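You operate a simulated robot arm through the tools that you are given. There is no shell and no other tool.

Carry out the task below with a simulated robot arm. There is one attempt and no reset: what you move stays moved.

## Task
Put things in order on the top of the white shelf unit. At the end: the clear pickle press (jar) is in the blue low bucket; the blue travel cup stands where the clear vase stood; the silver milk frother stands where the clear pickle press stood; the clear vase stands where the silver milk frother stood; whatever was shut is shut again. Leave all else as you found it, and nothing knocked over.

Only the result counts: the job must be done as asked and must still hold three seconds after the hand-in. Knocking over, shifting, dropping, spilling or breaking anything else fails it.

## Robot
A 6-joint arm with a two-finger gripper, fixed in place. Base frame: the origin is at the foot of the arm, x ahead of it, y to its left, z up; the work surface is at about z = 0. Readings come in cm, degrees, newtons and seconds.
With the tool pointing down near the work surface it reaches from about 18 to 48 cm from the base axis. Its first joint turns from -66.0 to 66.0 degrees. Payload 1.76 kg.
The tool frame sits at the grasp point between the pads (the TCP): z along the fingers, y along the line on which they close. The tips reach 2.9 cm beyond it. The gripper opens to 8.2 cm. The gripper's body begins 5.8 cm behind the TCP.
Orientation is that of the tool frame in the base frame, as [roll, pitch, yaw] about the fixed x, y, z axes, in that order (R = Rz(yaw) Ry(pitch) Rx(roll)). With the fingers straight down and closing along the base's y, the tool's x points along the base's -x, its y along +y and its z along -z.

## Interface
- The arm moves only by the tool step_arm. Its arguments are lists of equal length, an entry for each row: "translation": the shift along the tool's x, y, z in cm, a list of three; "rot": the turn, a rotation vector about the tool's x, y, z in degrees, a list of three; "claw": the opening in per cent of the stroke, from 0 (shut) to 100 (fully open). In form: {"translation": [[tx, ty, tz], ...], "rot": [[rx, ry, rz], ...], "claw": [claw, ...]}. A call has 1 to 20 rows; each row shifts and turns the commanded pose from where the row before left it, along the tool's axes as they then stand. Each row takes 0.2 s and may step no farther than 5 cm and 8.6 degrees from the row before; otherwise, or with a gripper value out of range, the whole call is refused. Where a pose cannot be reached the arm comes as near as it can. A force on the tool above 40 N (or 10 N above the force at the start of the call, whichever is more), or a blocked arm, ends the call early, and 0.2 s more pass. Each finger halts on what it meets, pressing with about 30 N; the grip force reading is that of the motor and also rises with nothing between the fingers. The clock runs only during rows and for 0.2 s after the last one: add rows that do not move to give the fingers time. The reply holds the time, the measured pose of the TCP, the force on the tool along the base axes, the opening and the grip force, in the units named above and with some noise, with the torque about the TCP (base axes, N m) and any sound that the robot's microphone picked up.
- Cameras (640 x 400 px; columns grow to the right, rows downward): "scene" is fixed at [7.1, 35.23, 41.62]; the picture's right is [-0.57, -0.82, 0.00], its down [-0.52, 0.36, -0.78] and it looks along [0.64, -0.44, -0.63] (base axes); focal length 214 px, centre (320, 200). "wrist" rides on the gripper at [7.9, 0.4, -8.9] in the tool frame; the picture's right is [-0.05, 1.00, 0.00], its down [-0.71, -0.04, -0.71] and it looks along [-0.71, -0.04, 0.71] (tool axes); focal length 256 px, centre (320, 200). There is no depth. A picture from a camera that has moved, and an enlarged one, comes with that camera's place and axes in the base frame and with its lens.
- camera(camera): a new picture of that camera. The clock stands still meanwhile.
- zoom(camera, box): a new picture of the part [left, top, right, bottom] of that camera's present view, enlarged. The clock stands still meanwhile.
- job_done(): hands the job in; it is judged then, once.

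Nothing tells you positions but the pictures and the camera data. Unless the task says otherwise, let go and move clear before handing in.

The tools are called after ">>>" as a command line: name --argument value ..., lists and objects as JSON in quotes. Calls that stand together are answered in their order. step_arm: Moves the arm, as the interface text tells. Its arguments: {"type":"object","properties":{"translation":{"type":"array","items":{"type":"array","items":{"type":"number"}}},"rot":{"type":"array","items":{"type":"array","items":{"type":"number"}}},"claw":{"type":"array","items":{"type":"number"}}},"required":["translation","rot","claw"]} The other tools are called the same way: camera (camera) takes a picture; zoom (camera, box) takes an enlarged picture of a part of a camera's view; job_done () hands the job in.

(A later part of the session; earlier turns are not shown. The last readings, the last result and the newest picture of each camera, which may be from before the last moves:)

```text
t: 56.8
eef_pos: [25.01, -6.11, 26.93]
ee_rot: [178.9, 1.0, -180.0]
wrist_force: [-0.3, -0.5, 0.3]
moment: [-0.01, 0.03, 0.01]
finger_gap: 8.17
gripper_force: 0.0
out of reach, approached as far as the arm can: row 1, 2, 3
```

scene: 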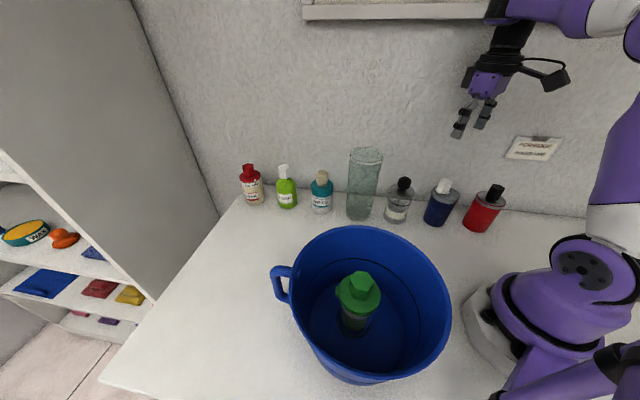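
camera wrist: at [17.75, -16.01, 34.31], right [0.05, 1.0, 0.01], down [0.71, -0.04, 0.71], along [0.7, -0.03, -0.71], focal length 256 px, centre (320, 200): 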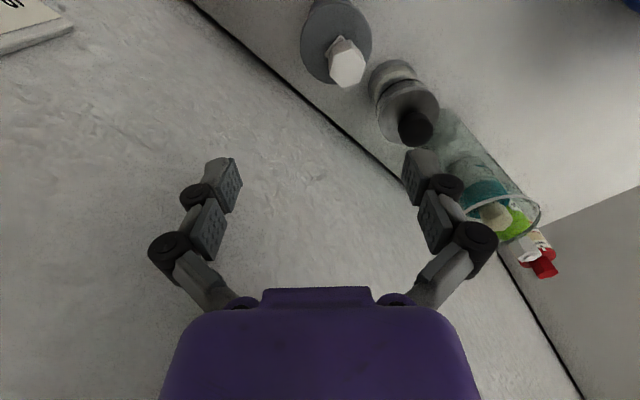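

The pose now sits almost exactly where the jar was carried earlier, so the position itself must be fine; the tool has picked up about 1° of lean. I'll command a correction to exactly vertical and see if it tracks.

>>> step_arm --translation '[[0, 0, 0], [0, 0, 0]]' --rot '[[1.1, 1.0, 0], [0, 0, 0]]' --claw '[100, 100]'

>>> zoom --camera "scene" --box '[380, 0, 640, 200]'

```text
t: 57.4
eef_pos: [24.87, -6.06, 26.99]
ee_rot: [179.9, 0.2, 179.9]
wrist_force: [-0.2, -0.4, 0.0]
moment: [0.0, 0.01, -0.01]
finger_gap: 8.22
gripper_force: 0.0
```

```text
2.00 times, centred on (510, 100) of scene
camera zoom: at [7.1, 35.23, 41.62], right [-0.57, -0.82, 0.0], down [-0.52, 0.36, -0.78], along [0.64, -0.44, -0.63], focal length 429 px, centre (-60, 400)
```

zoom: 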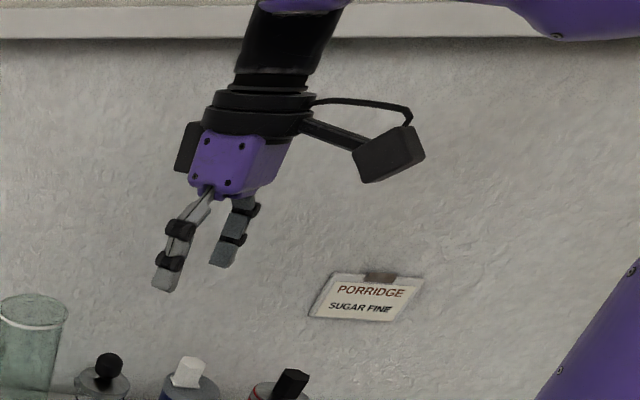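

Vertical is exact again with no complaint. I'll test moving down now.

>>> step_arm --translation '[[0, 0, 2], [0, 0, 2], [0, 0, 0]]' --rot '[[0, 0, 0], [0, 0, 0], [0, 0, 0]]' --claw '[100, 100, 100]'

```text
t: 58.2
eef_pos: [25.92, -6.25, 26.32]
ee_rot: [179.9, 0.0, -180.0]
wrist_force: [0.3, -0.2, 0.2]
moment: [-0.02, 0.04, -0.01]
finger_gap: 8.19
gripper_force: 0.0
out of reach, approached as far as the arm can: row 1, 2
```

Downward motion is still refused here, so I need to understand the limit. I'll try a small outward move at constant height and look at the whole arm.

>>> step_arm --translation '[[-2, 0, 0], [-2, 0, 0], [0, 0, 0]]' --rot '[[0, 0, 0], [0, 0, 0], [0, 0, 0]]' --claw '[100, 100, 100]'

>>> camera --camera "scene"

```text
t: 59.0
eef_pos: [29.8, -6.41, 26.4]
ee_rot: [-179.9, 0.2, -180.0]
wrist_force: [0.6, -0.7, 0.4]
moment: [-0.02, -0.04, -0.05]
finger_gap: 8.2
gripper_force: 0.2
```

```text
taken
```

scene: 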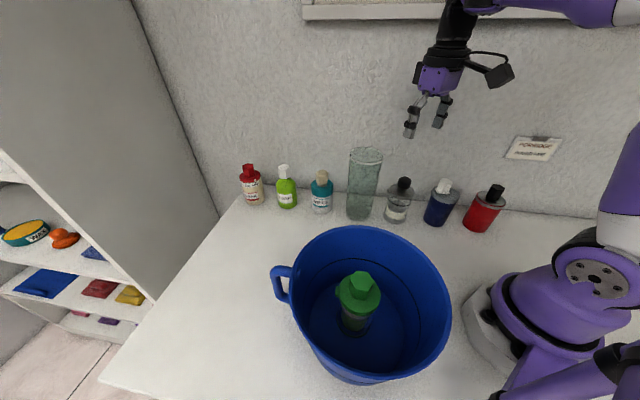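

Outward moves track exactly. Now I'll try going down from here.

>>> step_arm --translation '[[0, 0, 2], [0, 0, 2], [0, 0, 0]]' --rot '[[0, 0, 0], [0, 0, 0], [0, 0, 0]]' --claw '[100, 100, 100]'

```text
t: 59.8
eef_pos: [30.59, -6.87, 24.56]
ee_rot: [179.9, 0.2, -179.9]
wrist_force: [0.6, 0.3, 0.1]
moment: [-0.01, -0.02, 0.01]
finger_gap: 8.22
gripper_force: 0.0
out of reach, approached as far as the arm can: row 1, 2
```

It keeps sliding outward along some limit surface, although I passed through this very region earlier. I'll zoom on the wrist joints to compare with earlier postures.

>>> zoom --camera "scene" --box '[390, 0, 640, 160]'

>>> zoom --camera "scene" --box '[440, 130, 640, 400]'

```text
2.50 times, centred on (515, 80) of scene
camera zoom: at [7.1, 35.23, 41.62], right [-0.57, -0.82, 0.0], down [-0.52, 0.36, -0.78], along [0.64, -0.44, -0.63], focal length 536 px, centre (-168, 500)
```

zoom: 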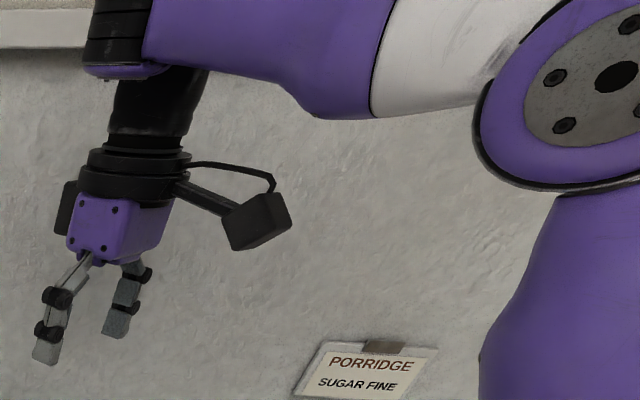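

```text
1.48 times, centred on (540, 265) of scene
camera zoom: at [7.1, 35.23, 41.62], right [-0.57, -0.82, 0.0], down [-0.52, 0.36, -0.78], along [0.64, -0.44, -0.63], focal length 318 px, centre (-6, 104)
```

zoom: 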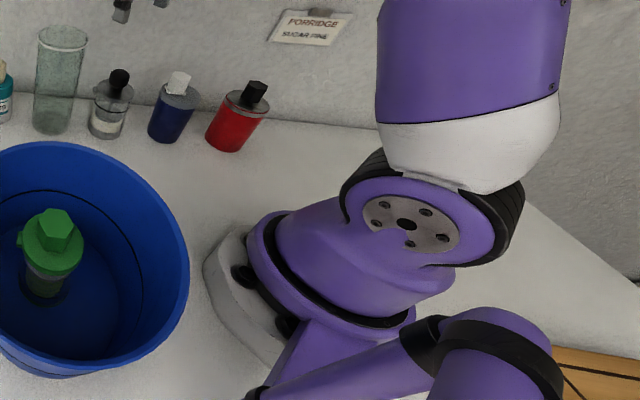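

>>> zoom --camera "scene" --box '[400, 0, 500, 70]'

```text
5.71 times, centred on (450, 35) of scene
camera zoom: at [7.1, 35.23, 41.62], right [-0.57, -0.82, 0.0], down [-0.52, 0.36, -0.78], along [0.64, -0.44, -0.63], focal length 1226 px, centre (-423, 1143)
```

zoom: 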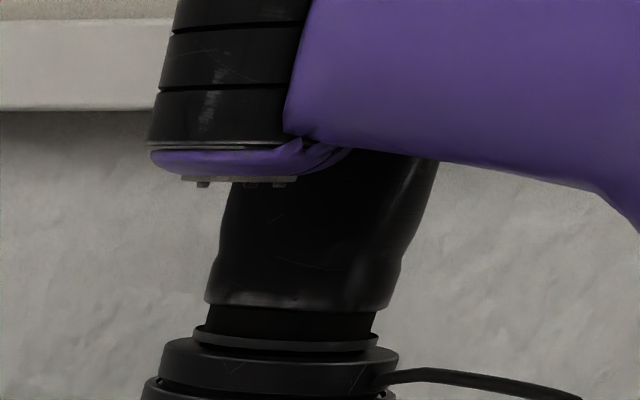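

The wrist appears to be in a different configuration than earlier (the forearm roll has changed), so this is an inverse-kinematics branch issue. I'll try a different yaw at this height and test the downward motion again.

>>> step_arm --translation '[[0, 0, 0], [0, 0, 0], [0, 0, 0], [0, 0, 0], [0, 0, 0], [0, 0, 0], [0, 0, 1], [0, 0, 1], [0, 0, 0]]' --rot '[[0, 0, 7.5], [0, 0, 7.5], [0, 0, 7.5], [0, 0, 7.5], [0, 0, 7.5], [0, 0, 7.5], [0, 0, 0], [0, 0, 0], [0, 0, 0]]' --claw '[100, 100, 100, 100, 100, 100, 100, 100, 100]'

>>> zoom --camera "scene" --box '[390, 0, 640, 160]'

```text
t: 61.8
eef_pos: [31.42, -7.02, 24.08]
ee_rot: [-179.9, 0.0, 135.0]
wrist_force: [0.2, 0.0, 0.3]
moment: [0.02, 0.01, -0.01]
finger_gap: 8.2
gripper_force: 0.1
out of reach, approached as far as the arm can: row 7, 8
```

```text
2.50 times, centred on (515, 80) of scene
camera zoom: at [7.1, 35.23, 41.62], right [-0.57, -0.82, 0.0], down [-0.52, 0.36, -0.78], along [0.64, -0.44, -0.63], focal length 536 px, centre (-168, 500)
```

zoom: 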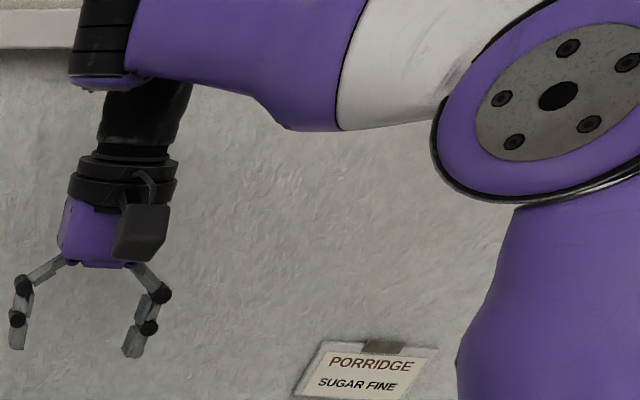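

Yaw makes no difference, so I'll move to the free area between the vase and bucket at about (34, 12), where there's more radius, and try descending there.

>>> step_arm --translation '[[2.32, 3.05, 0], [2.32, 3.05, 0], [2.32, 3.05, 0], [2.32, 3.05, 0], [2.32, 3.05, 0], [0, 0, 1.5], [0, 0, 1.5], [0, 0, 1.5], [0, 0, 0]]' --rot '[[0, 0, 0], [0, 0, 0], [0, 0, 0], [0, 0, 0], [0, 0, 0], [0, 0, 0], [0, 0, 0], [0, 0, 0], [0, 0, 0]]' --claw '[100, 100, 100, 100, 100, 100, 100, 100, 100]'

>>> camera --camera "scene"

```text
t: 63.8
eef_pos: [34.8, 11.97, 20.62]
ee_rot: [-180.0, 0.2, 135.0]
wrist_force: [0.0, 0.3, 0.3]
moment: [-0.01, 0.04, 0.03]
finger_gap: 8.18
gripper_force: 0.0
out of reach, approached as far as the arm can: row 6, 8
```

```text
taken
```

scene: 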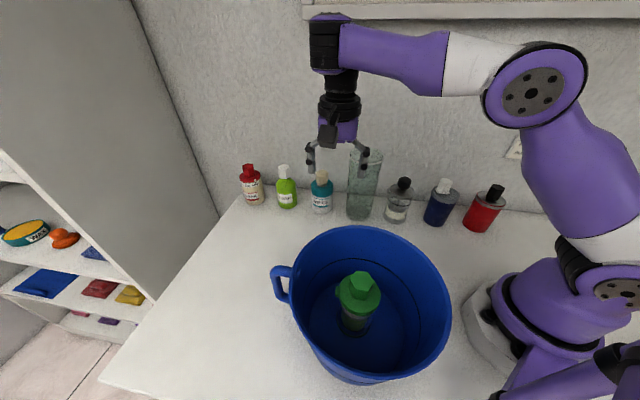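

I can see the whole arm now: the forearm is level and the forbidden region is a constant-forearm-pitch boundary between two wrist configurations. I'll try leaning the tool slightly to the right before pushing down, to let the wrist swing back into its original configuration.

>>> step_arm --translation '[[0, 0, 0], [0, 0, 1.5], [0, 0, 1.5], [0, 0, 0]]' --rot '[[2.6, -5.4, 0], [0, 0, 0], [0, 0, 0], [0, 0, 0]]' --claw '[100, 100, 100, 100]'

>>> zoom --camera "scene" --box '[270, 0, 430, 200]'

```text
t: 64.8
eef_pos: [35.82, 12.21, 18.86]
ee_rot: [-177.3, 5.6, 135.2]
wrist_force: [-0.1, -0.3, -0.3]
moment: [-0.02, 0.04, 0.01]
finger_gap: 8.22
gripper_force: 0.0
out of reach, approached as far as the arm can: row 2, 3
```

```text
2.00 times, centred on (350, 100) of scene
camera zoom: at [7.1, 35.23, 41.62], right [-0.57, -0.82, 0.0], down [-0.52, 0.36, -0.78], along [0.64, -0.44, -0.63], focal length 429 px, centre (260, 400)
```

zoom: 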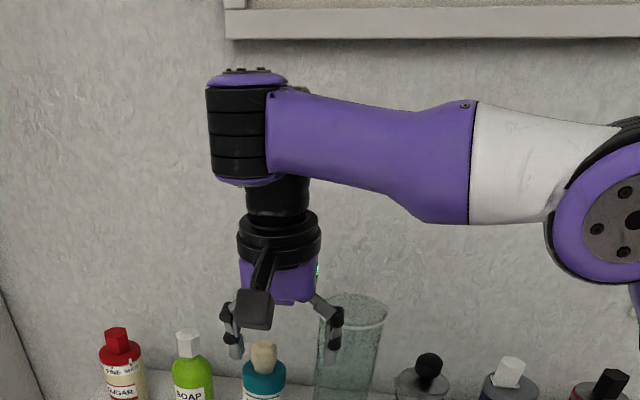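

Now it's clear: a yaw joint in the wrist (J4) is folded sideways because I crossed the "forearm level" posture with a leaned tool. With zero lean, moving up and out straightens it, so I'll undo the lean, rise to z≈26 at r≈38+, and look.

>>> step_arm --translation '[[0, 0, 0], [0, 0, -1.5], [0, 0, -1.5], [0, 0, -1.5], [0, 0, -1.5], [0, 0, -1], [0, 0, 0]]' --rot '[[-2.6, 5.4, 0], [0, 0, 0], [0, 0, 0], [0, 0, 0], [0, 0, 0], [0, 0, 0], [0, 0, 0]]' --claw '[100, 100, 100, 100, 100, 100, 100]'

>>> zoom --camera "scene" --box '[250, 0, 560, 200]'

```text
t: 66.4
eef_pos: [36.32, 12.4, 25.53]
ee_rot: [-179.9, 0.2, 135.0]
wrist_force: [0.5, -0.1, 0.7]
moment: [0.03, 0.01, 0.0]
finger_gap: 8.21
gripper_force: 0.0
out of reach, approached as far as the arm can: row 1, 4
```

```text
2.00 times, centred on (405, 100) of scene
camera zoom: at [7.1, 35.23, 41.62], right [-0.57, -0.82, 0.0], down [-0.52, 0.36, -0.78], along [0.64, -0.44, -0.63], focal length 429 px, centre (150, 400)
```

zoom: 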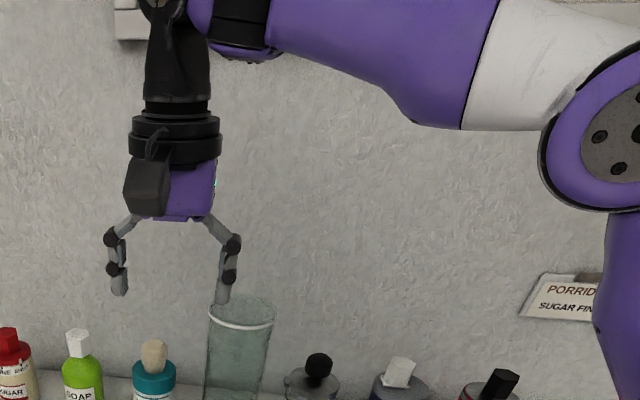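

The wrist link now points forward again and the original configuration is restored. I'll descend straight down with zero lean and check that it stays that way.

>>> step_arm --translation '[[0, 0, 2], [0, 0, 2], [0, 0, 2], [0, 0, 2], [0, 0, 0]]' --rot '[[0, 0, 0], [0, 0, 0], [0, 0, 0], [0, 0, 0], [0, 0, 0]]' --claw '[100, 100, 100, 100, 100]'

>>> zoom --camera "scene" --box '[250, 0, 560, 200]'

```text
t: 67.6
eef_pos: [36.25, 12.46, 17.53]
ee_rot: [179.9, 0.2, 134.9]
wrist_force: [0.7, 0.0, 0.4]
moment: [0.0, -0.05, -0.02]
finger_gap: 8.21
gripper_force: 0.0
```

```text
2.00 times, centred on (405, 100) of scene
camera zoom: at [7.1, 35.23, 41.62], right [-0.57, -0.82, 0.0], down [-0.52, 0.36, -0.78], along [0.64, -0.44, -0.63], focal length 429 px, centre (150, 400)
```

zoom: 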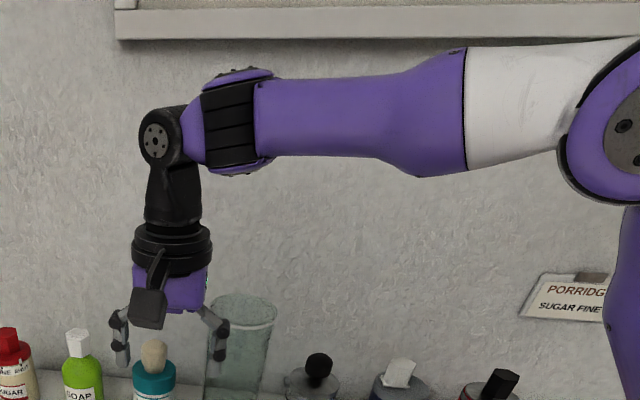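

The wrist is back in its normal configuration. I now know to keep any lean purely radial near level-forearm postures. I'll move inward at this height around the vase and frother, then to above the cup.

>>> step_arm --translation '[[0.49, -3.13, 0], [0.49, -3.13, 0], [0.49, -3.13, 0], [0.49, -3.13, 0], [0, 0, 0], [0, 0, 0], [0, 0, 0], [0, 0, 0], [0, 0, 0], [0, 0, 0], [0, 0, 0]]' --rot '[[0, 0, 0], [0, 0, 0], [0, 0, 0], [0, 0, 0], [0, 0, -7.5], [0, 0, -7.5], [0, 0, -7.5], [0, 0, -7.5], [0, 0, -7.5], [0, 0, -7.5], [0, 0, 0]]' --claw '[100, 100, 100, 100, 100, 100, 100, 100, 100, 100, 100]'

>>> camera --camera "scene"

```text
t: 70.0
eef_pos: [26.09, 5.03, 17.35]
ee_rot: [180.0, 0.2, -179.9]
wrist_force: [0.2, -1.2, -0.5]
moment: [-0.03, -0.01, -0.02]
finger_gap: 8.21
gripper_force: 0.0
```

```text
taken
```

scene: 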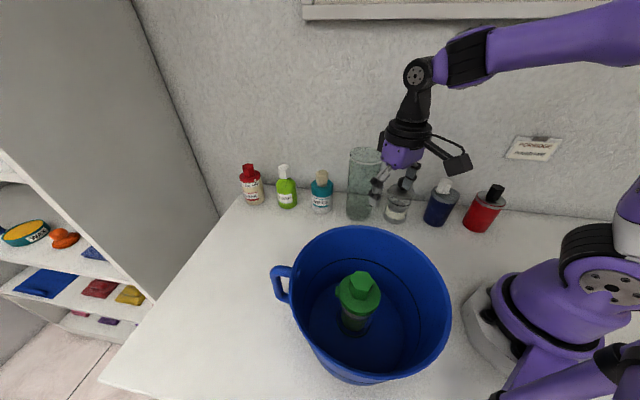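

Everything tracks exactly now. Moving above the cup.

>>> step_arm --translation '[[0.4, -3.98, -0.5], [0.4, -3.98, -0.5], [0.4, -3.98, -0.5], [0.4, -3.98, -0.5], [0.4, -3.98, -0.5], [0, 0, 0]]' --rot '[[0, 0, 0], [0, 0, 0], [0, 0, 0], [0, 0, 0], [0, 0, 0], [0, 0, 0]]' --claw '[100, 100, 100, 100, 100, 100]'

>>> camera --camera "wrist"

>>> zoom --camera "wrist" --box '[230, 0, 390, 140]'

>>> zoom --camera "scene" --box '[400, 80, 560, 240]'

```text
t: 71.4
eef_pos: [24.13, -14.94, 19.85]
ee_rot: [180.0, 0.1, -179.9]
wrist_force: [-0.2, -0.5, 0.7]
moment: [0.05, -0.01, -0.03]
finger_gap: 8.19
gripper_force: 0.0
```

```text
taken
camera wrist: at [16.11, -14.49, 28.9], right [0.05, 1.0, 0.0], down [0.7, -0.04, 0.71], along [0.71, -0.04, -0.7], focal length 256 px, centre (320, 200)
```

wrist: 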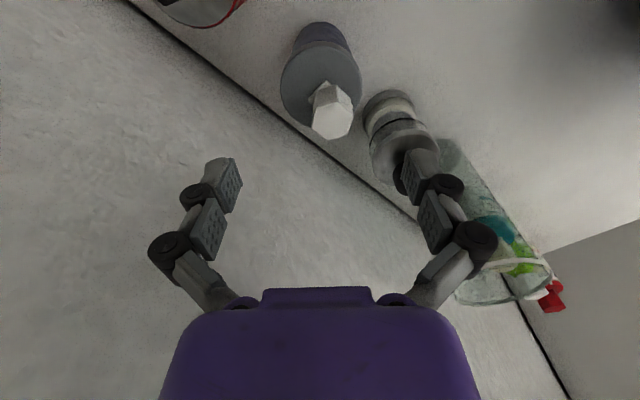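

```text
2.86 times, centred on (310, 70) of wrist
camera zoom: at [16.11, -14.49, 28.9], right [0.05, 1.0, 0.0], down [0.7, -0.04, 0.71], along [0.71, -0.04, -0.7], focal length 731 px, centre (349, 571)
```

zoom: 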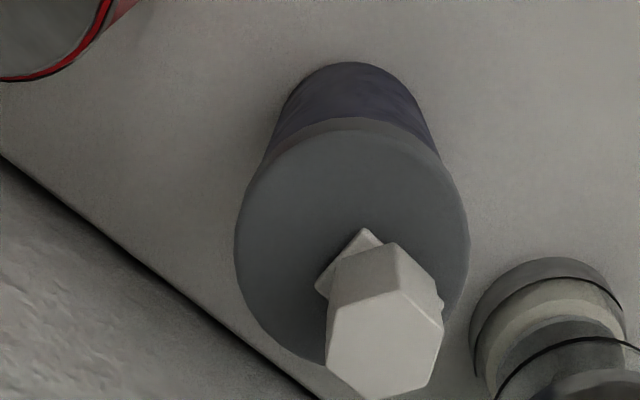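

```text
2.50 times, centred on (480, 160) of scene
camera zoom: at [7.1, 35.22, 41.62], right [-0.57, -0.82, 0.0], down [-0.52, 0.36, -0.78], along [0.64, -0.44, -0.63], focal length 536 px, centre (-80, 300)
```

zoom: 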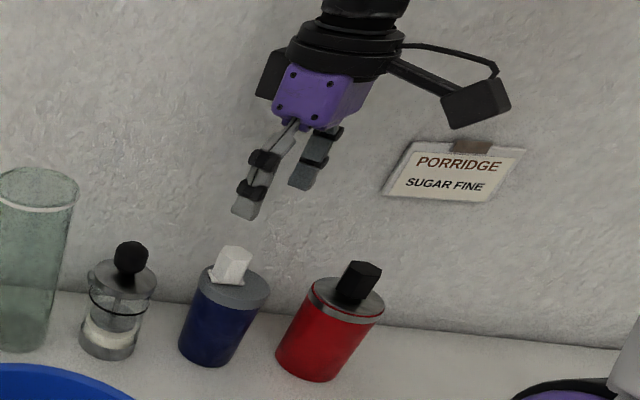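

The cup's axis is at about (24.25, -14.85), right under the gripper. I'll turn the gripper so it closes tangentially with a 6° purely radial outward lean (needed later for reach) and descend partway.

>>> step_arm --translation '[[0, 0, 0], [0, 0, 0], [0, 0, 0], [0, 0, 0], [0, 0, 0], [0.3, 0.07, 3.16], [0.3, 0.07, 3.16], [0, 0, 0]]' --rot '[[0, 0, 7.9], [0, 0, 7.9], [0, 0, 7.9], [0, 0, 7.9], [0, -6, 0], [0, 0, 0], [0, 0, 0], [0, 0, 0]]' --claw '[100, 100, 100, 100, 100, 100, 100, 100]'

>>> camera --camera "wrist"

>>> zoom --camera "scene" --box '[400, 80, 560, 240]'

```text
t: 73.2
eef_pos: [24.3, -14.78, 13.36]
ee_rot: [179.9, 6.2, 148.4]
wrist_force: [0.2, -0.1, -0.4]
moment: [-0.02, -0.03, -0.01]
finger_gap: 8.22
gripper_force: 0.1
```

```text
taken
camera wrist: at [16.93, -9.81, 21.58], right [0.57, 0.82, 0.01], down [0.51, -0.36, 0.78], along [0.64, -0.44, -0.63], focal length 256 px, centre (320, 200)
```

wrist: 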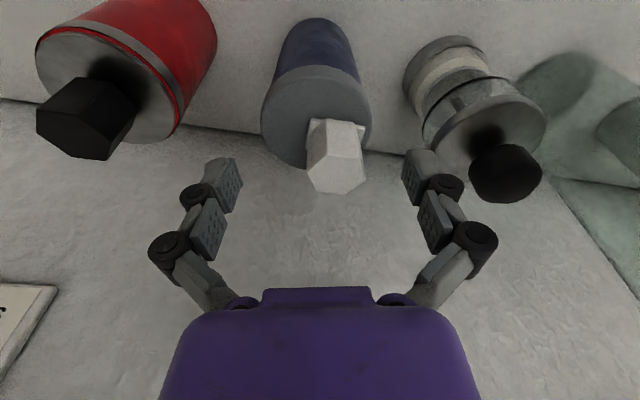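

```text
2.50 times, centred on (480, 160) of scene
camera zoom: at [7.1, 35.23, 41.62], right [-0.57, -0.82, 0.0], down [-0.52, 0.36, -0.78], along [0.64, -0.44, -0.63], focal length 536 px, centre (-80, 300)
```

zoom: 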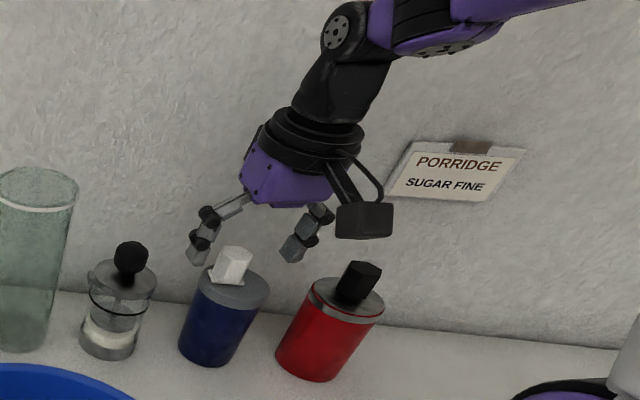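

The cup is well centred between the fingers. Descending to grasp height.

>>> step_arm --translation '[[0.29, -0.05, 2.75], [0.29, -0.05, 2.7], [0, 0, 0]]' --rot '[[0, 0, 0], [0, 0, 0], [0, 0, 0]]' --claw '[100, 100, 100]'

>>> camera --camera "wrist"

>>> zoom --camera "scene" --box '[400, 110, 520, 240]'

```text
t: 74.0
eef_pos: [24.29, -14.89, 8.13]
ee_rot: [179.9, 6.2, 148.4]
wrist_force: [-0.7, 0.2, -0.7]
moment: [0.01, 0.02, -0.04]
finger_gap: 8.19
gripper_force: 0.0
```

```text
taken
camera wrist: at [16.95, -9.88, 16.18], right [0.57, 0.82, 0.01], down [0.51, -0.36, 0.78], along [0.64, -0.44, -0.63], focal length 256 px, centre (320, 200)
```

wrist: 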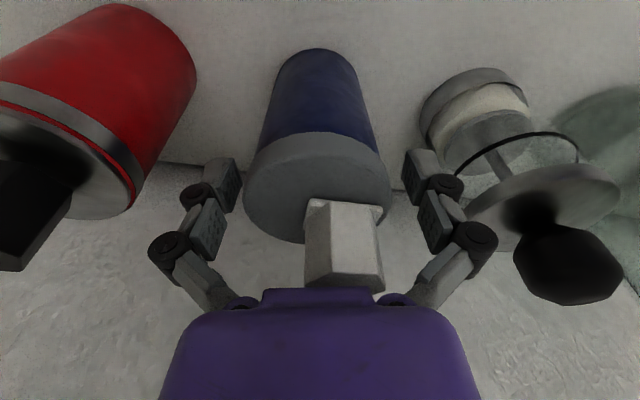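

```text
3.08 times, centred on (460, 175) of scene
camera zoom: at [7.1, 35.23, 41.62], right [-0.57, -0.82, 0.0], down [-0.52, 0.36, -0.78], along [0.64, -0.44, -0.63], focal length 660 px, centre (-111, 277)
```

zoom: 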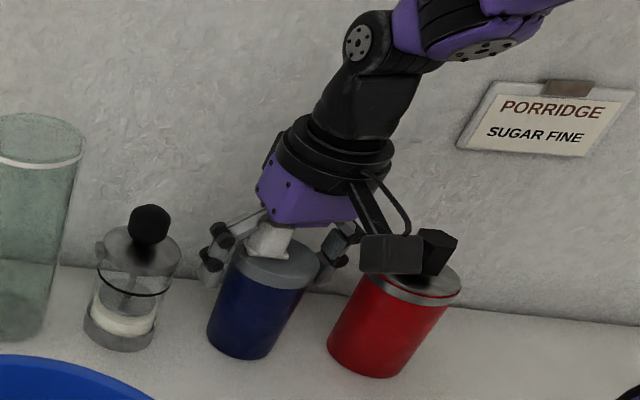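

The fingers are around the cup with no contact. Closing.

>>> step_arm --translation '[[0, 0, 0], [0, 0, 0], [0, 0, 0], [0, 0, 0]]' --rot '[[0, 0, 0], [0, 0, 0], [0, 0, 0], [0, 0, 0]]' --claw '[88, 80, 60, 60]'

>>> camera --camera "wrist"

```text
t: 75.0
eef_pos: [24.33, -14.86, 8.16]
ee_rot: [179.8, 6.4, 148.3]
wrist_force: [-3.2, 1.8, 15.0]
moment: [-0.12, 0.26, -0.04]
finger_gap: 5.84
gripper_force: 30.3
```

```text
taken
camera wrist: at [16.97, -9.89, 16.24], right [0.57, 0.82, 0.01], down [0.51, -0.36, 0.78], along [0.64, -0.44, -0.63], focal length 256 px, centre (320, 200)
```

wrist: 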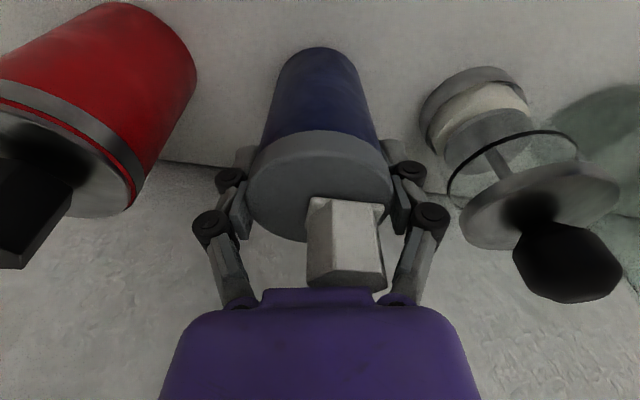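

Gripped at 5.84 cm. Lifting vertically a little to check.

>>> step_arm --translation '[[-0.105, 0, -0.995], [-0.105, 0, -0.995], [0, 0, 0]]' --rot '[[0, 0, 0], [0, 0, 0], [0, 0, 0]]' --claw '[60, 60, 60]'

>>> zoom --camera "scene" --box '[400, 110, 520, 240]'

>>> camera --camera "wrist"

```text
t: 75.8
eef_pos: [24.31, -14.93, 10.1]
ee_rot: [179.9, 6.1, 148.4]
wrist_force: [0.9, -0.5, -0.8]
moment: [0.02, -0.01, -0.01]
finger_gap: 5.82
gripper_force: 30.2
```

```text
3.08 times, centred on (460, 175) of scene
camera zoom: at [7.1, 35.23, 41.62], right [-0.57, -0.82, 0.0], down [-0.52, 0.36, -0.78], along [0.64, -0.44, -0.63], focal length 660 px, centre (-111, 277)
```

zoom: 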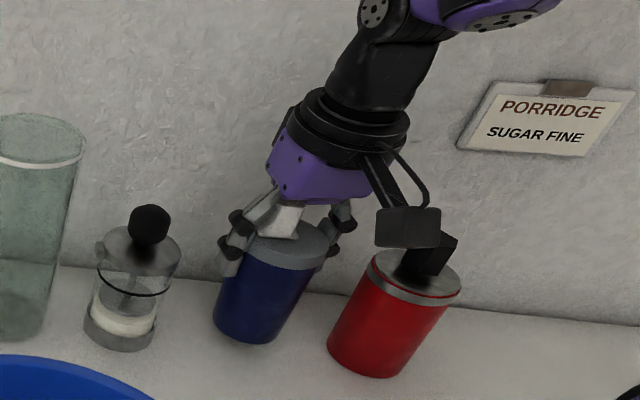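

```text
taken
camera wrist: at [16.92, -9.92, 18.2], right [0.57, 0.82, 0.01], down [0.51, -0.36, 0.78], along [0.64, -0.44, -0.63], focal length 256 px, centre (320, 200)
```

wrist: 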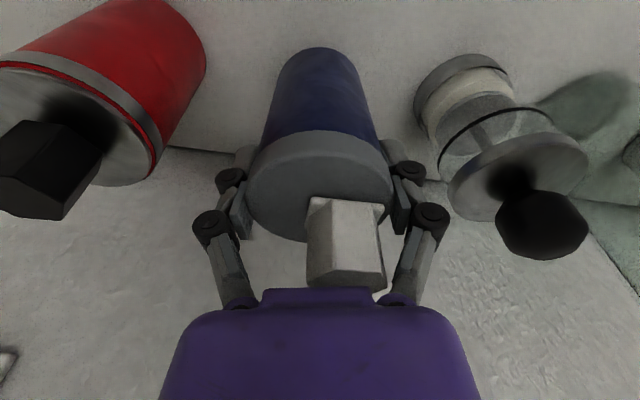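

The cup is held upright and level. I'll lift it to about 7 cm, pull it inward to r≈22 to clear the frother, then swing it around the base axis with the lean kept radial.

>>> step_arm --translation '[[-0.261, 0, -2.486], [-0.261, 0, -2.486], [2.15, 0, -0.226], [2.15, 0, -0.226], [2.15, 0, -0.226], [0, 0, 0], [-0.178, 2.804, 0.019], [0, 0, 0], [-0.178, 2.804, 0.019], [0, 0, 0], [-0.178, 2.804, 0.019], [0, 0, 0], [-0.178, 2.804, 0.019], [0, 0, 0], [-0.178, 2.804, 0.019], [0, 0, 0]]' --rot '[[0, 0, 0], [0, 0, 0], [0, 0, 0], [0, 0, 0], [0, 0, 0], [-0.765, 0, -7.28], [0, 0, 0], [-0.765, 0, -7.28], [0, 0, 0], [-0.765, 0, -7.28], [0, 0, 0], [-0.765, 0, -7.28], [0, 0, 0], [-0.765, 0, -7.28], [0, 0, 0], [0, 0, 0]]' --claw '[60, 60, 60, 60, 60, 60, 60, 60, 60, 60, 60, 60, 60, 60, 60, 60]'

>>> camera --camera "scene"

>>> camera --camera "wrist"

```text
t: 79.2
eef_pos: [21.97, 1.85, 14.96]
ee_rot: [180.0, 6.1, -174.9]
wrist_force: [-0.6, 0.5, -0.8]
moment: [-0.01, 0.01, -0.04]
finger_gap: 5.83
gripper_force: 29.7
```

```text
taken
```

scene: 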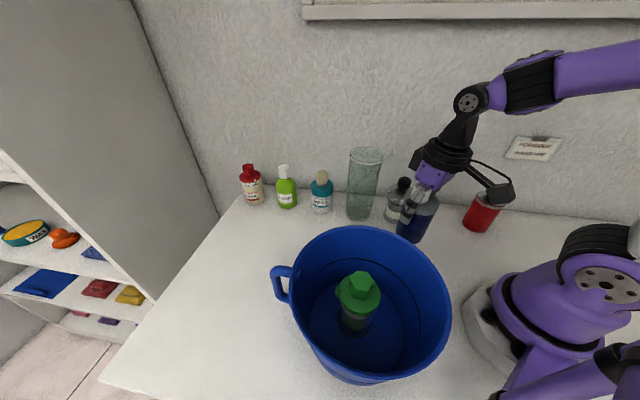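

```text
taken
camera wrist: at [13.03, 1.52, 23.17], right [-0.04, 1.0, 0.01], down [0.63, 0.02, 0.78], along [0.78, 0.03, -0.63], focal length 256 px, centre (320, 200)
```

wrist: 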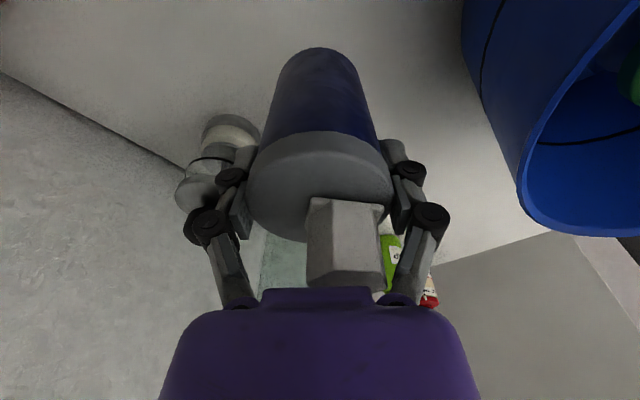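

Tracking is exact and the cup is steady. Next I go to (31, 10) and then (34, 18), passing between the vase and bucket while lowering a bit.

>>> step_arm --translation '[[-2.417, 1.828, 0.254], [-2.417, 1.828, 0.254], [-2.417, 1.828, 0.254], [-2.417, 1.828, 0.254], [0, 0, 0], [0, 0, 0], [-1.656, 2.23, 1.18], [-1.656, 2.23, 1.18], [-1.656, 2.23, 1.18], [0, 0, 0], [0, 0, 0], [0, 0, 0]]' --rot '[[0, 0, 0], [0, 0, 0], [0, 0, 0], [0, 0, 0], [-0.669, 0, -6.365], [-0.669, 0, -6.365], [0, 0, 0], [0, 0, 0], [0, 0, 0], [-0.5225, 0, -4.97], [-0.5225, 0, -4.97], [0, 0, 0]]' --claw '[60, 60, 60, 60, 60, 60, 60, 60, 60, 60, 60, 60]'

>>> camera --camera "scene"

>>> camera --camera "wrist"

```text
t: 81.8
eef_pos: [34.04, 17.92, 12.05]
ee_rot: [-179.8, 6.2, -152.1]
wrist_force: [-0.9, 0.2, -0.9]
moment: [0.03, 0.03, 0.0]
finger_gap: 5.85
gripper_force: 30.1
```

```text
taken
```

scene: 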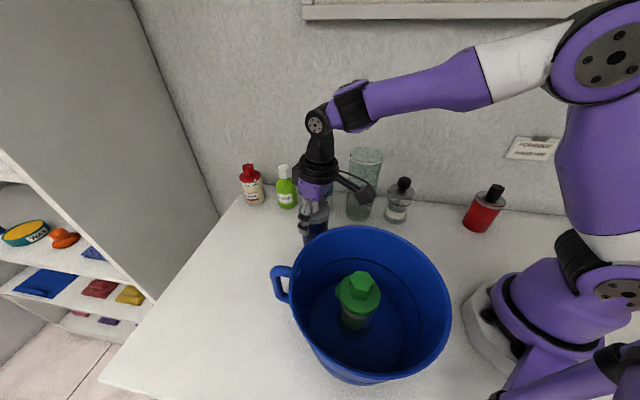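

```text
taken
camera wrist: at [25.89, 14.27, 20.22], right [-0.42, 0.91, 0.0], down [0.57, 0.26, 0.78], along [0.71, 0.33, -0.63], focal length 256 px, centre (320, 200)
```

wrist: 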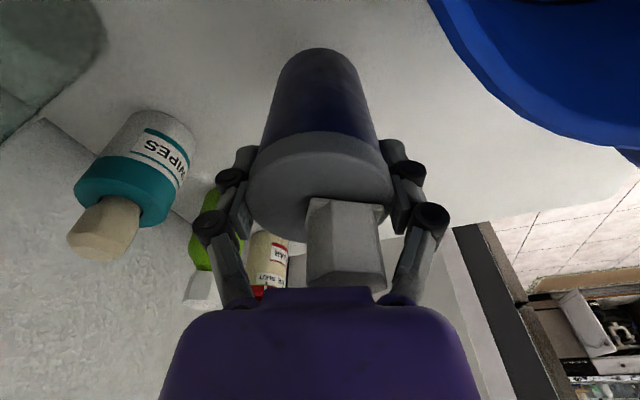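

All clear. Now the last transport leg, through (35, 25) to above the vase's old spot at about (36.05, 31.95), keeping low because reach shrinks with height.

>>> step_arm --translation '[[0, 0, 0], [-1.57, 1.735, 0.668], [-1.57, 1.735, 0.668], [-1.57, 1.735, 0.668], [0, 0, 0], [-1.757, 1.502, 0.486], [-1.757, 1.502, 0.486], [-1.757, 1.502, 0.486], [0, 0, 0]]' --rot '[[-0.794, 0, -7.558], [0, 0, 0], [0, 0, 0], [0, 0, 0], [-0.632, 0, -6.017], [0, 0, 0], [0, 0, 0], [0, 0, 0], [0, 0, 0]]' --claw '[60, 60, 60, 60, 60, 60, 60, 60, 60]'

>>> camera --camera "scene"

>>> zoom --camera "scene" --box '[200, 160, 320, 300]'

>>> camera --camera "wrist"

```text
t: 83.8
eef_pos: [36.01, 32.05, 9.84]
ee_rot: [-179.8, 6.2, -138.5]
wrist_force: [0.2, 1.0, -1.1]
moment: [0.01, -0.04, 0.02]
finger_gap: 5.85
gripper_force: 29.8
```

```text
taken
```

scene: 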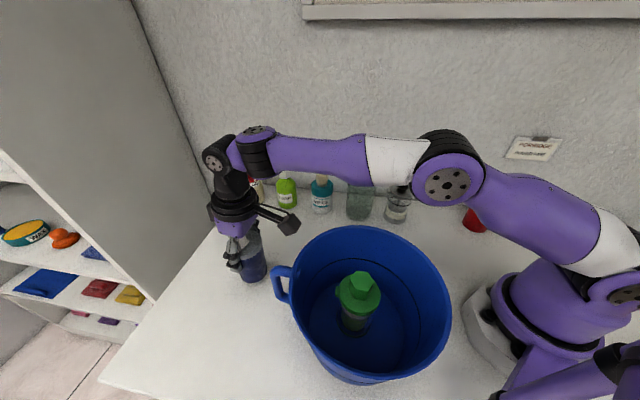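

```text
2.86 times, centred on (260, 230) of scene
camera zoom: at [7.1, 35.23, 41.62], right [-0.57, -0.82, 0.0], down [-0.52, 0.36, -0.78], along [0.64, -0.44, -0.63], focal length 613 px, centre (491, 114)
```

zoom: 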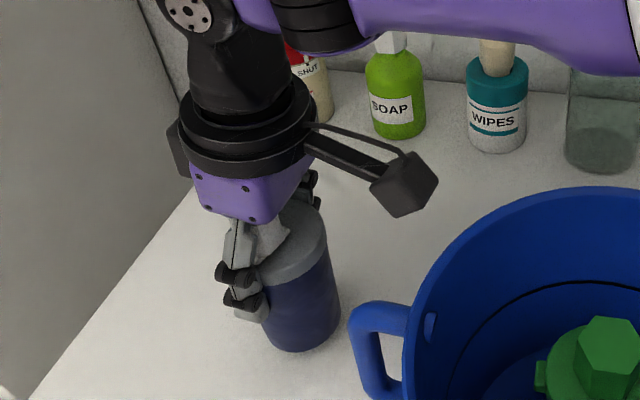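

```text
taken
camera wrist: at [29.04, 26.53, 17.82], right [-0.62, 0.78, 0.0], down [0.49, 0.39, 0.78], along [0.61, 0.49, -0.63], focal length 256 px, centre (320, 200)
```

wrist: 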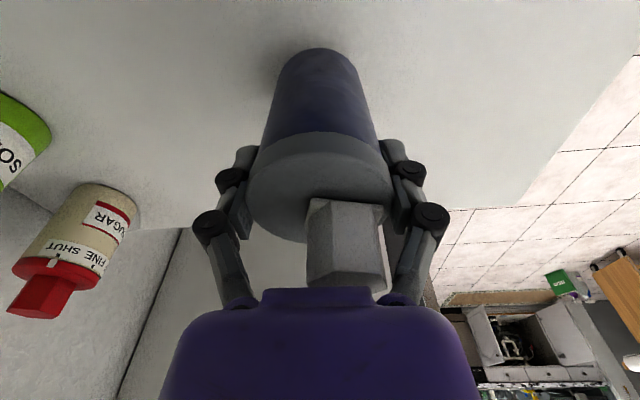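

The cup is right over the vase's old spot, and its predicted footprint matches the original vase base within a pixel or two. Lowering carefully.

>>> step_arm --translation '[[0.073, 0, 0.696], [0.063, 0, 0.597], [0, 0, 0]]' --rot '[[0, 0, 0], [0, 0, 0], [0, 0, 0]]' --claw '[60, 60, 60]'

```text
t: 84.6
eef_pos: [36.04, 31.94, 8.51]
ee_rot: [-179.8, 6.2, -138.5]
wrist_force: [-0.7, -0.2, -0.5]
moment: [0.0, -0.03, 0.02]
finger_gap: 5.82
gripper_force: 30.2
```

>>> step_arm --translation '[[0.016, 0, 0.15], [0.016, 0, 0.15], [0, 0, 0]]' --rot '[[0, 0, 0], [0, 0, 0], [0, 0, 0]]' --claw '[60, 60, 60]'

```text
t: 85.4
eef_pos: [35.96, 32.17, 8.23]
ee_rot: [-179.9, 6.2, -138.6]
wrist_force: [-0.5, 0.1, -1.1]
moment: [0.01, 0.0, -0.02]
finger_gap: 5.85
gripper_force: 30.0
```

>>> step_arm --translation '[[0.012, 0, 0.12], [0, 0, 0]]' --rot '[[0, 0, 0], [0, 0, 0]]' --claw '[60, 60]'

```text
t: 86.0
eef_pos: [36.04, 31.96, 8.18]
ee_rot: [-179.9, 6.4, -138.4]
wrist_force: [-4.6, -4.0, 17.2]
moment: [-0.03, 0.26, 0.06]
finger_gap: 5.87
gripper_force: 29.4
```

Contact with the surface. I'll ease off a hair, then open gradually.

>>> step_arm --translation '[[-0.008, 0, -0.09], [0, 0, 0]]' --rot '[[0, 0, 0], [0, 0, 0]]' --claw '[60, 60]'

```text
t: 86.6
eef_pos: [36.17, 32.09, 8.03]
ee_rot: [-179.8, 6.3, -138.5]
wrist_force: [-1.7, -2.3, 15.6]
moment: [0.1, 0.01, 0.04]
finger_gap: 5.86
gripper_force: 29.6
```

>>> step_arm --translation '[[-0.008, 0, -0.08], [0, 0, 0]]' --rot '[[0, 0, 0], [0, 0, 0]]' --claw '[60, 60]'

```text
t: 87.2
eef_pos: [35.98, 32.12, 8.22]
ee_rot: [-179.8, 6.1, -138.5]
wrist_force: [0.7, 2.3, 6.3]
moment: [0.27, -0.27, -0.06]
finger_gap: 5.85
gripper_force: 30.4
```

The remaining load is light at 6 N, so I'm opening the fingers in steps.

>>> step_arm --translation '[[0, 0, 0], [0, 0, 0], [0, 0, 0], [0, 0, 0]]' --rot '[[0, 0, 0], [0, 0, 0], [0, 0, 0], [0, 0, 0]]' --claw '[76, 88, 100, 100]'

>>> zoom --camera "scene" --box '[200, 160, 320, 300]'

>>> camera --camera "wrist"

```text
t: 88.2
eef_pos: [36.03, 31.98, 8.19]
ee_rot: [-179.8, 6.2, -138.5]
wrist_force: [0.0, 0.1, 0.2]
moment: [-0.02, -0.02, 0.0]
finger_gap: 8.19
gripper_force: 0.1
```

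```text
2.86 times, centred on (260, 230) of scene
camera zoom: at [7.1, 35.23, 41.62], right [-0.57, -0.82, 0.0], down [-0.52, 0.36, -0.78], along [0.64, -0.44, -0.63], focal length 613 px, centre (491, 114)
```

zoom: 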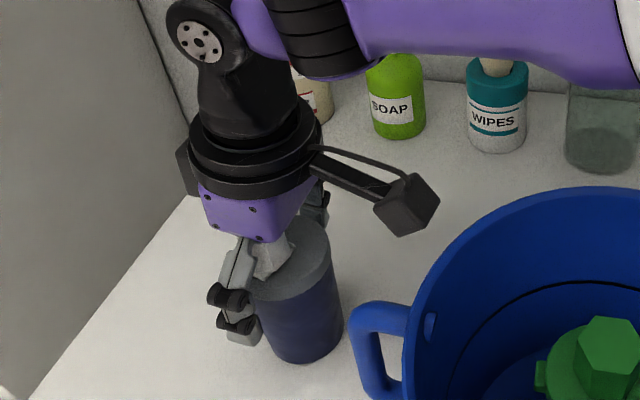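

```text
taken
camera wrist: at [29.06, 26.53, 16.26], right [-0.62, 0.78, 0.0], down [0.49, 0.39, 0.78], along [0.61, 0.49, -0.63], focal length 256 px, centre (320, 200)
```

wrist: 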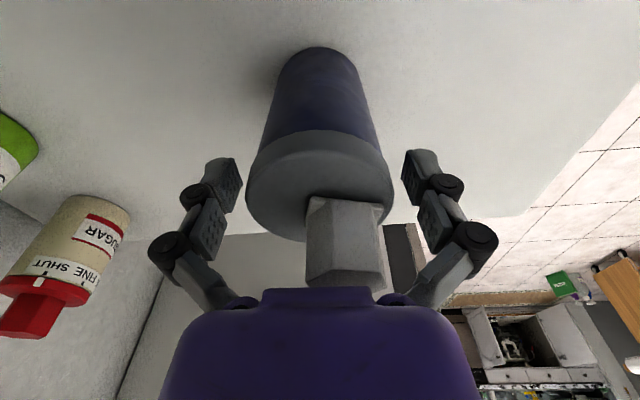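

The cup stands free. Retreating first along the tool axis, then inward and up.

>>> step_arm --translation '[[0, 0, -1.25], [0, 0, -1.25], [1.408, 0, -0.952], [1.408, 0, -0.952], [1.408, 0, -0.952], [1.408, 0, -0.952], [1.408, 0, -0.952], [1.408, 0, -0.952], [0, 0, 0]]' --rot '[[0, 0, 0], [0, 0, 0], [0, 0, 0], [0, 0, 0], [0, 0, 0], [0, 0, 0], [0, 0, 0], [0, 0, 0], [0, 0, 0]]' --claw '[100, 100, 100, 100, 100, 100, 100, 100, 100]'

>>> camera --camera "scene"

>>> zoom --camera "scene" --box '[200, 160, 320, 300]'

>>> camera --camera "wrist"

```text
t: 90.2
eef_pos: [28.99, 26.03, 15.4]
ee_rot: [-179.8, 6.1, -138.4]
wrist_force: [-0.2, 0.0, 0.5]
moment: [-0.03, 0.03, 0.01]
finger_gap: 8.21
gripper_force: 0.0
```

```text
taken
```

scene: 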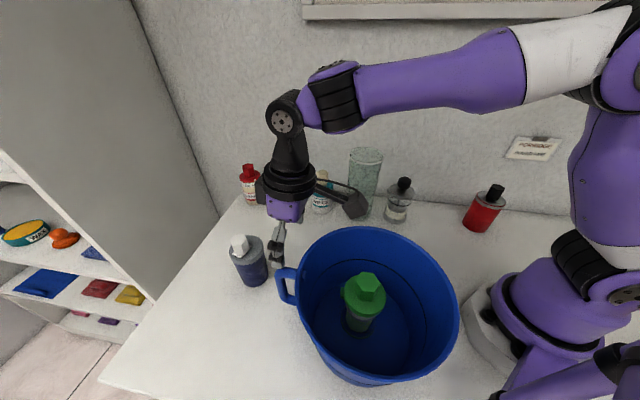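

```text
2.86 times, centred on (260, 230) of scene
camera zoom: at [7.1, 35.23, 41.62], right [-0.57, -0.82, 0.0], down [-0.52, 0.36, -0.78], along [0.64, -0.44, -0.63], focal length 613 px, centre (491, 114)
```

zoom: 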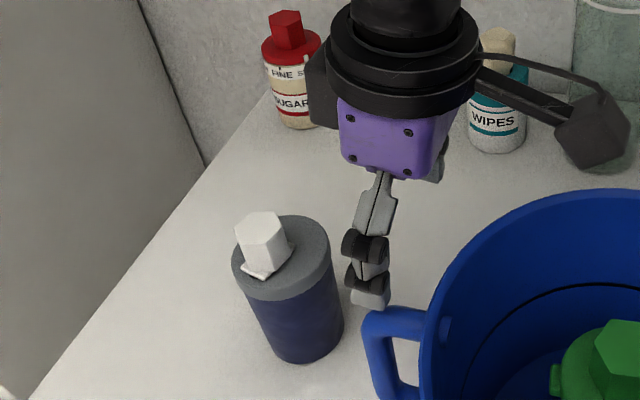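

```text
taken
camera wrist: at [22.03, 20.4, 23.55], right [-0.62, 0.78, 0.0], down [0.49, 0.39, 0.78], along [0.61, 0.49, -0.63], focal length 256 px, centre (320, 200)
```

wrist: 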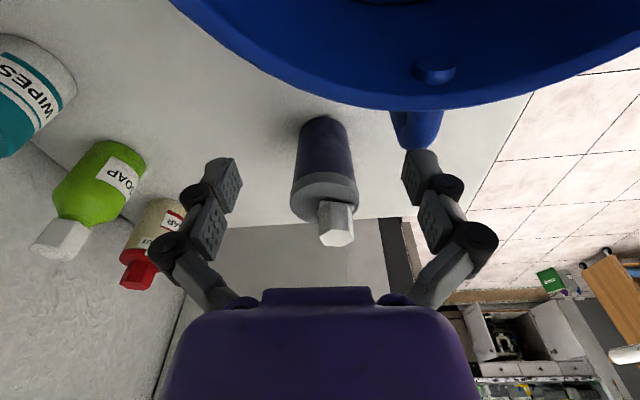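

The cup is in place, but the bucket looks shifted: my outer finger must have brushed its handle during the retreat. I'll measure the shift before moving anything.

>>> zoom --camera "scene" --box '[180, 180, 480, 400]'

>>> zoom --camera "wrist" --box '[330, 60, 520, 220]'

```text
1.82 times, centred on (330, 290) of scene
camera zoom: at [7.1, 35.23, 41.62], right [-0.57, -0.82, 0.0], down [-0.52, 0.36, -0.78], along [0.64, -0.44, -0.63], focal length 390 px, centre (302, 36)
```

zoom: 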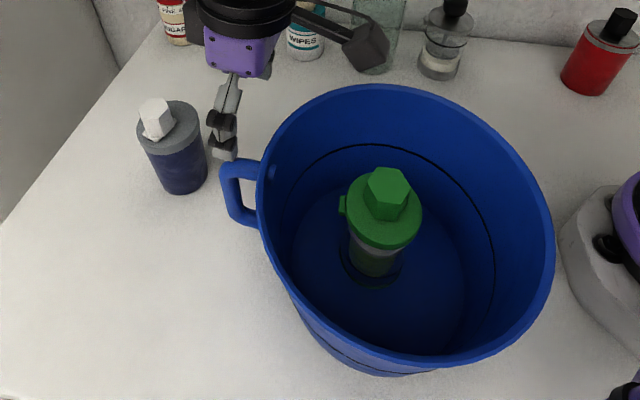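

```text
2.50 times, centred on (425, 140) of wrist
camera zoom: at [22.03, 20.4, 23.55], right [-0.62, 0.78, 0.0], down [0.49, 0.39, 0.78], along [0.61, 0.49, -0.63], focal length 640 px, centre (58, 350)
```

zoom: 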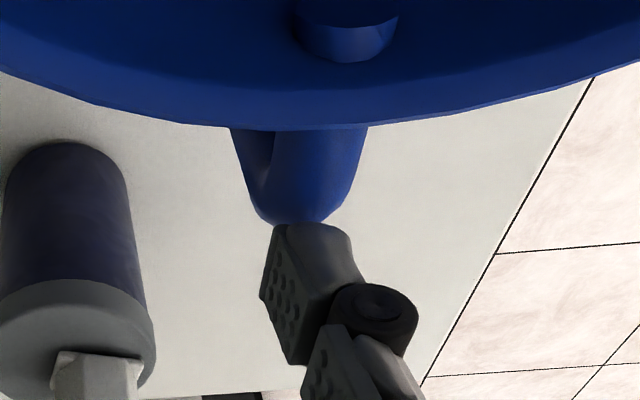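

The finger did nudge the bucket roughly 0.9 cm toward the robot. I'll lift straight up away from the handle first, then compare precisely with the earlier pictures.

>>> step_arm --translation '[[-0.157, 0, -1.49], [-0.157, 0, -1.49], [-0.157, 0, -1.49], [2.0, 0, -1.5], [2.0, 0, -1.5], [0, 0, 0]]' --rot '[[0, 0, 0], [0, 0, 0], [0, 0, 0], [0, 0, 0], [0, 0, 0], [0, 0, 0]]' --claw '[100, 100, 100, 100, 50, 0]'

>>> zoom --camera "scene" --box '[180, 180, 480, 400]'

>>> zoom --camera "scene" --box '[190, 180, 300, 300]'

>>> camera --camera "scene"

```text
t: 91.6
eef_pos: [25.73, 23.01, 22.46]
ee_rot: [-179.8, 6.1, -138.5]
wrist_force: [0.3, 0.2, 0.6]
moment: [-0.02, 0.01, 0.02]
finger_gap: 0.01
gripper_force: 29.0
```

```text
1.82 times, centred on (330, 290) of scene
camera zoom: at [7.1, 35.23, 41.62], right [-0.57, -0.82, 0.0], down [-0.52, 0.36, -0.78], along [0.64, -0.44, -0.63], focal length 390 px, centre (302, 36)
```

zoom: 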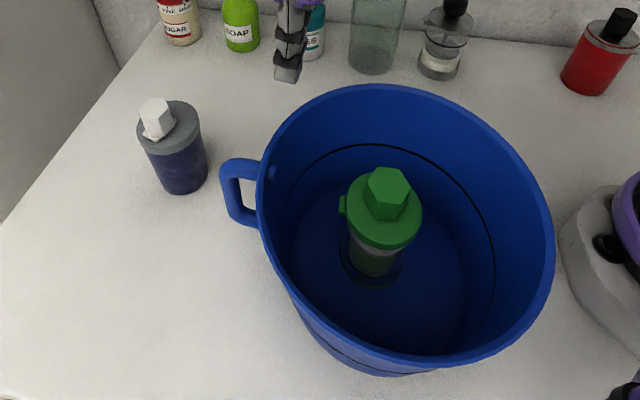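

```text
3.33 times, centred on (245, 240) of scene
camera zoom: at [7.1, 35.23, 41.62], right [-0.57, -0.82, 0.0], down [-0.52, 0.36, -0.78], along [0.64, -0.44, -0.63], focal length 715 px, centre (570, 67)
```

zoom: 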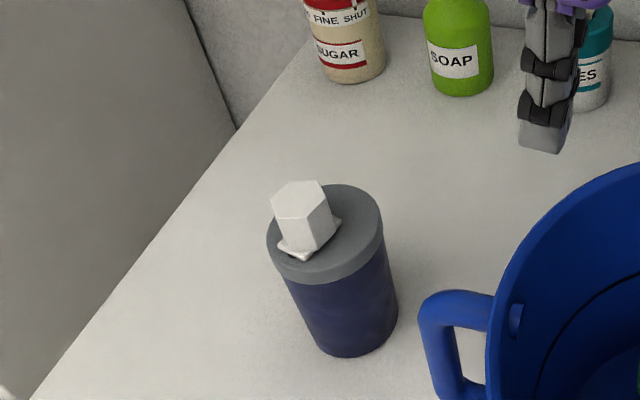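

```text
taken
```

scene: 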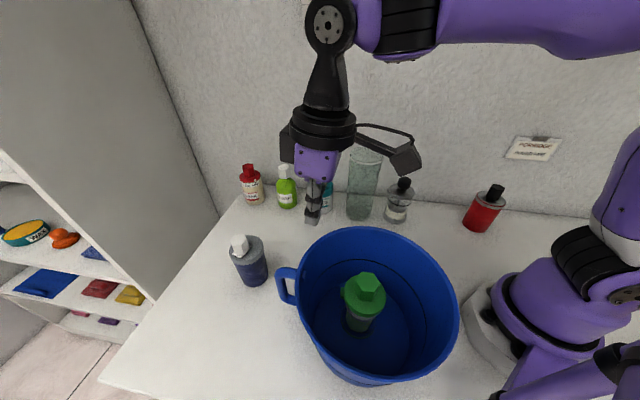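

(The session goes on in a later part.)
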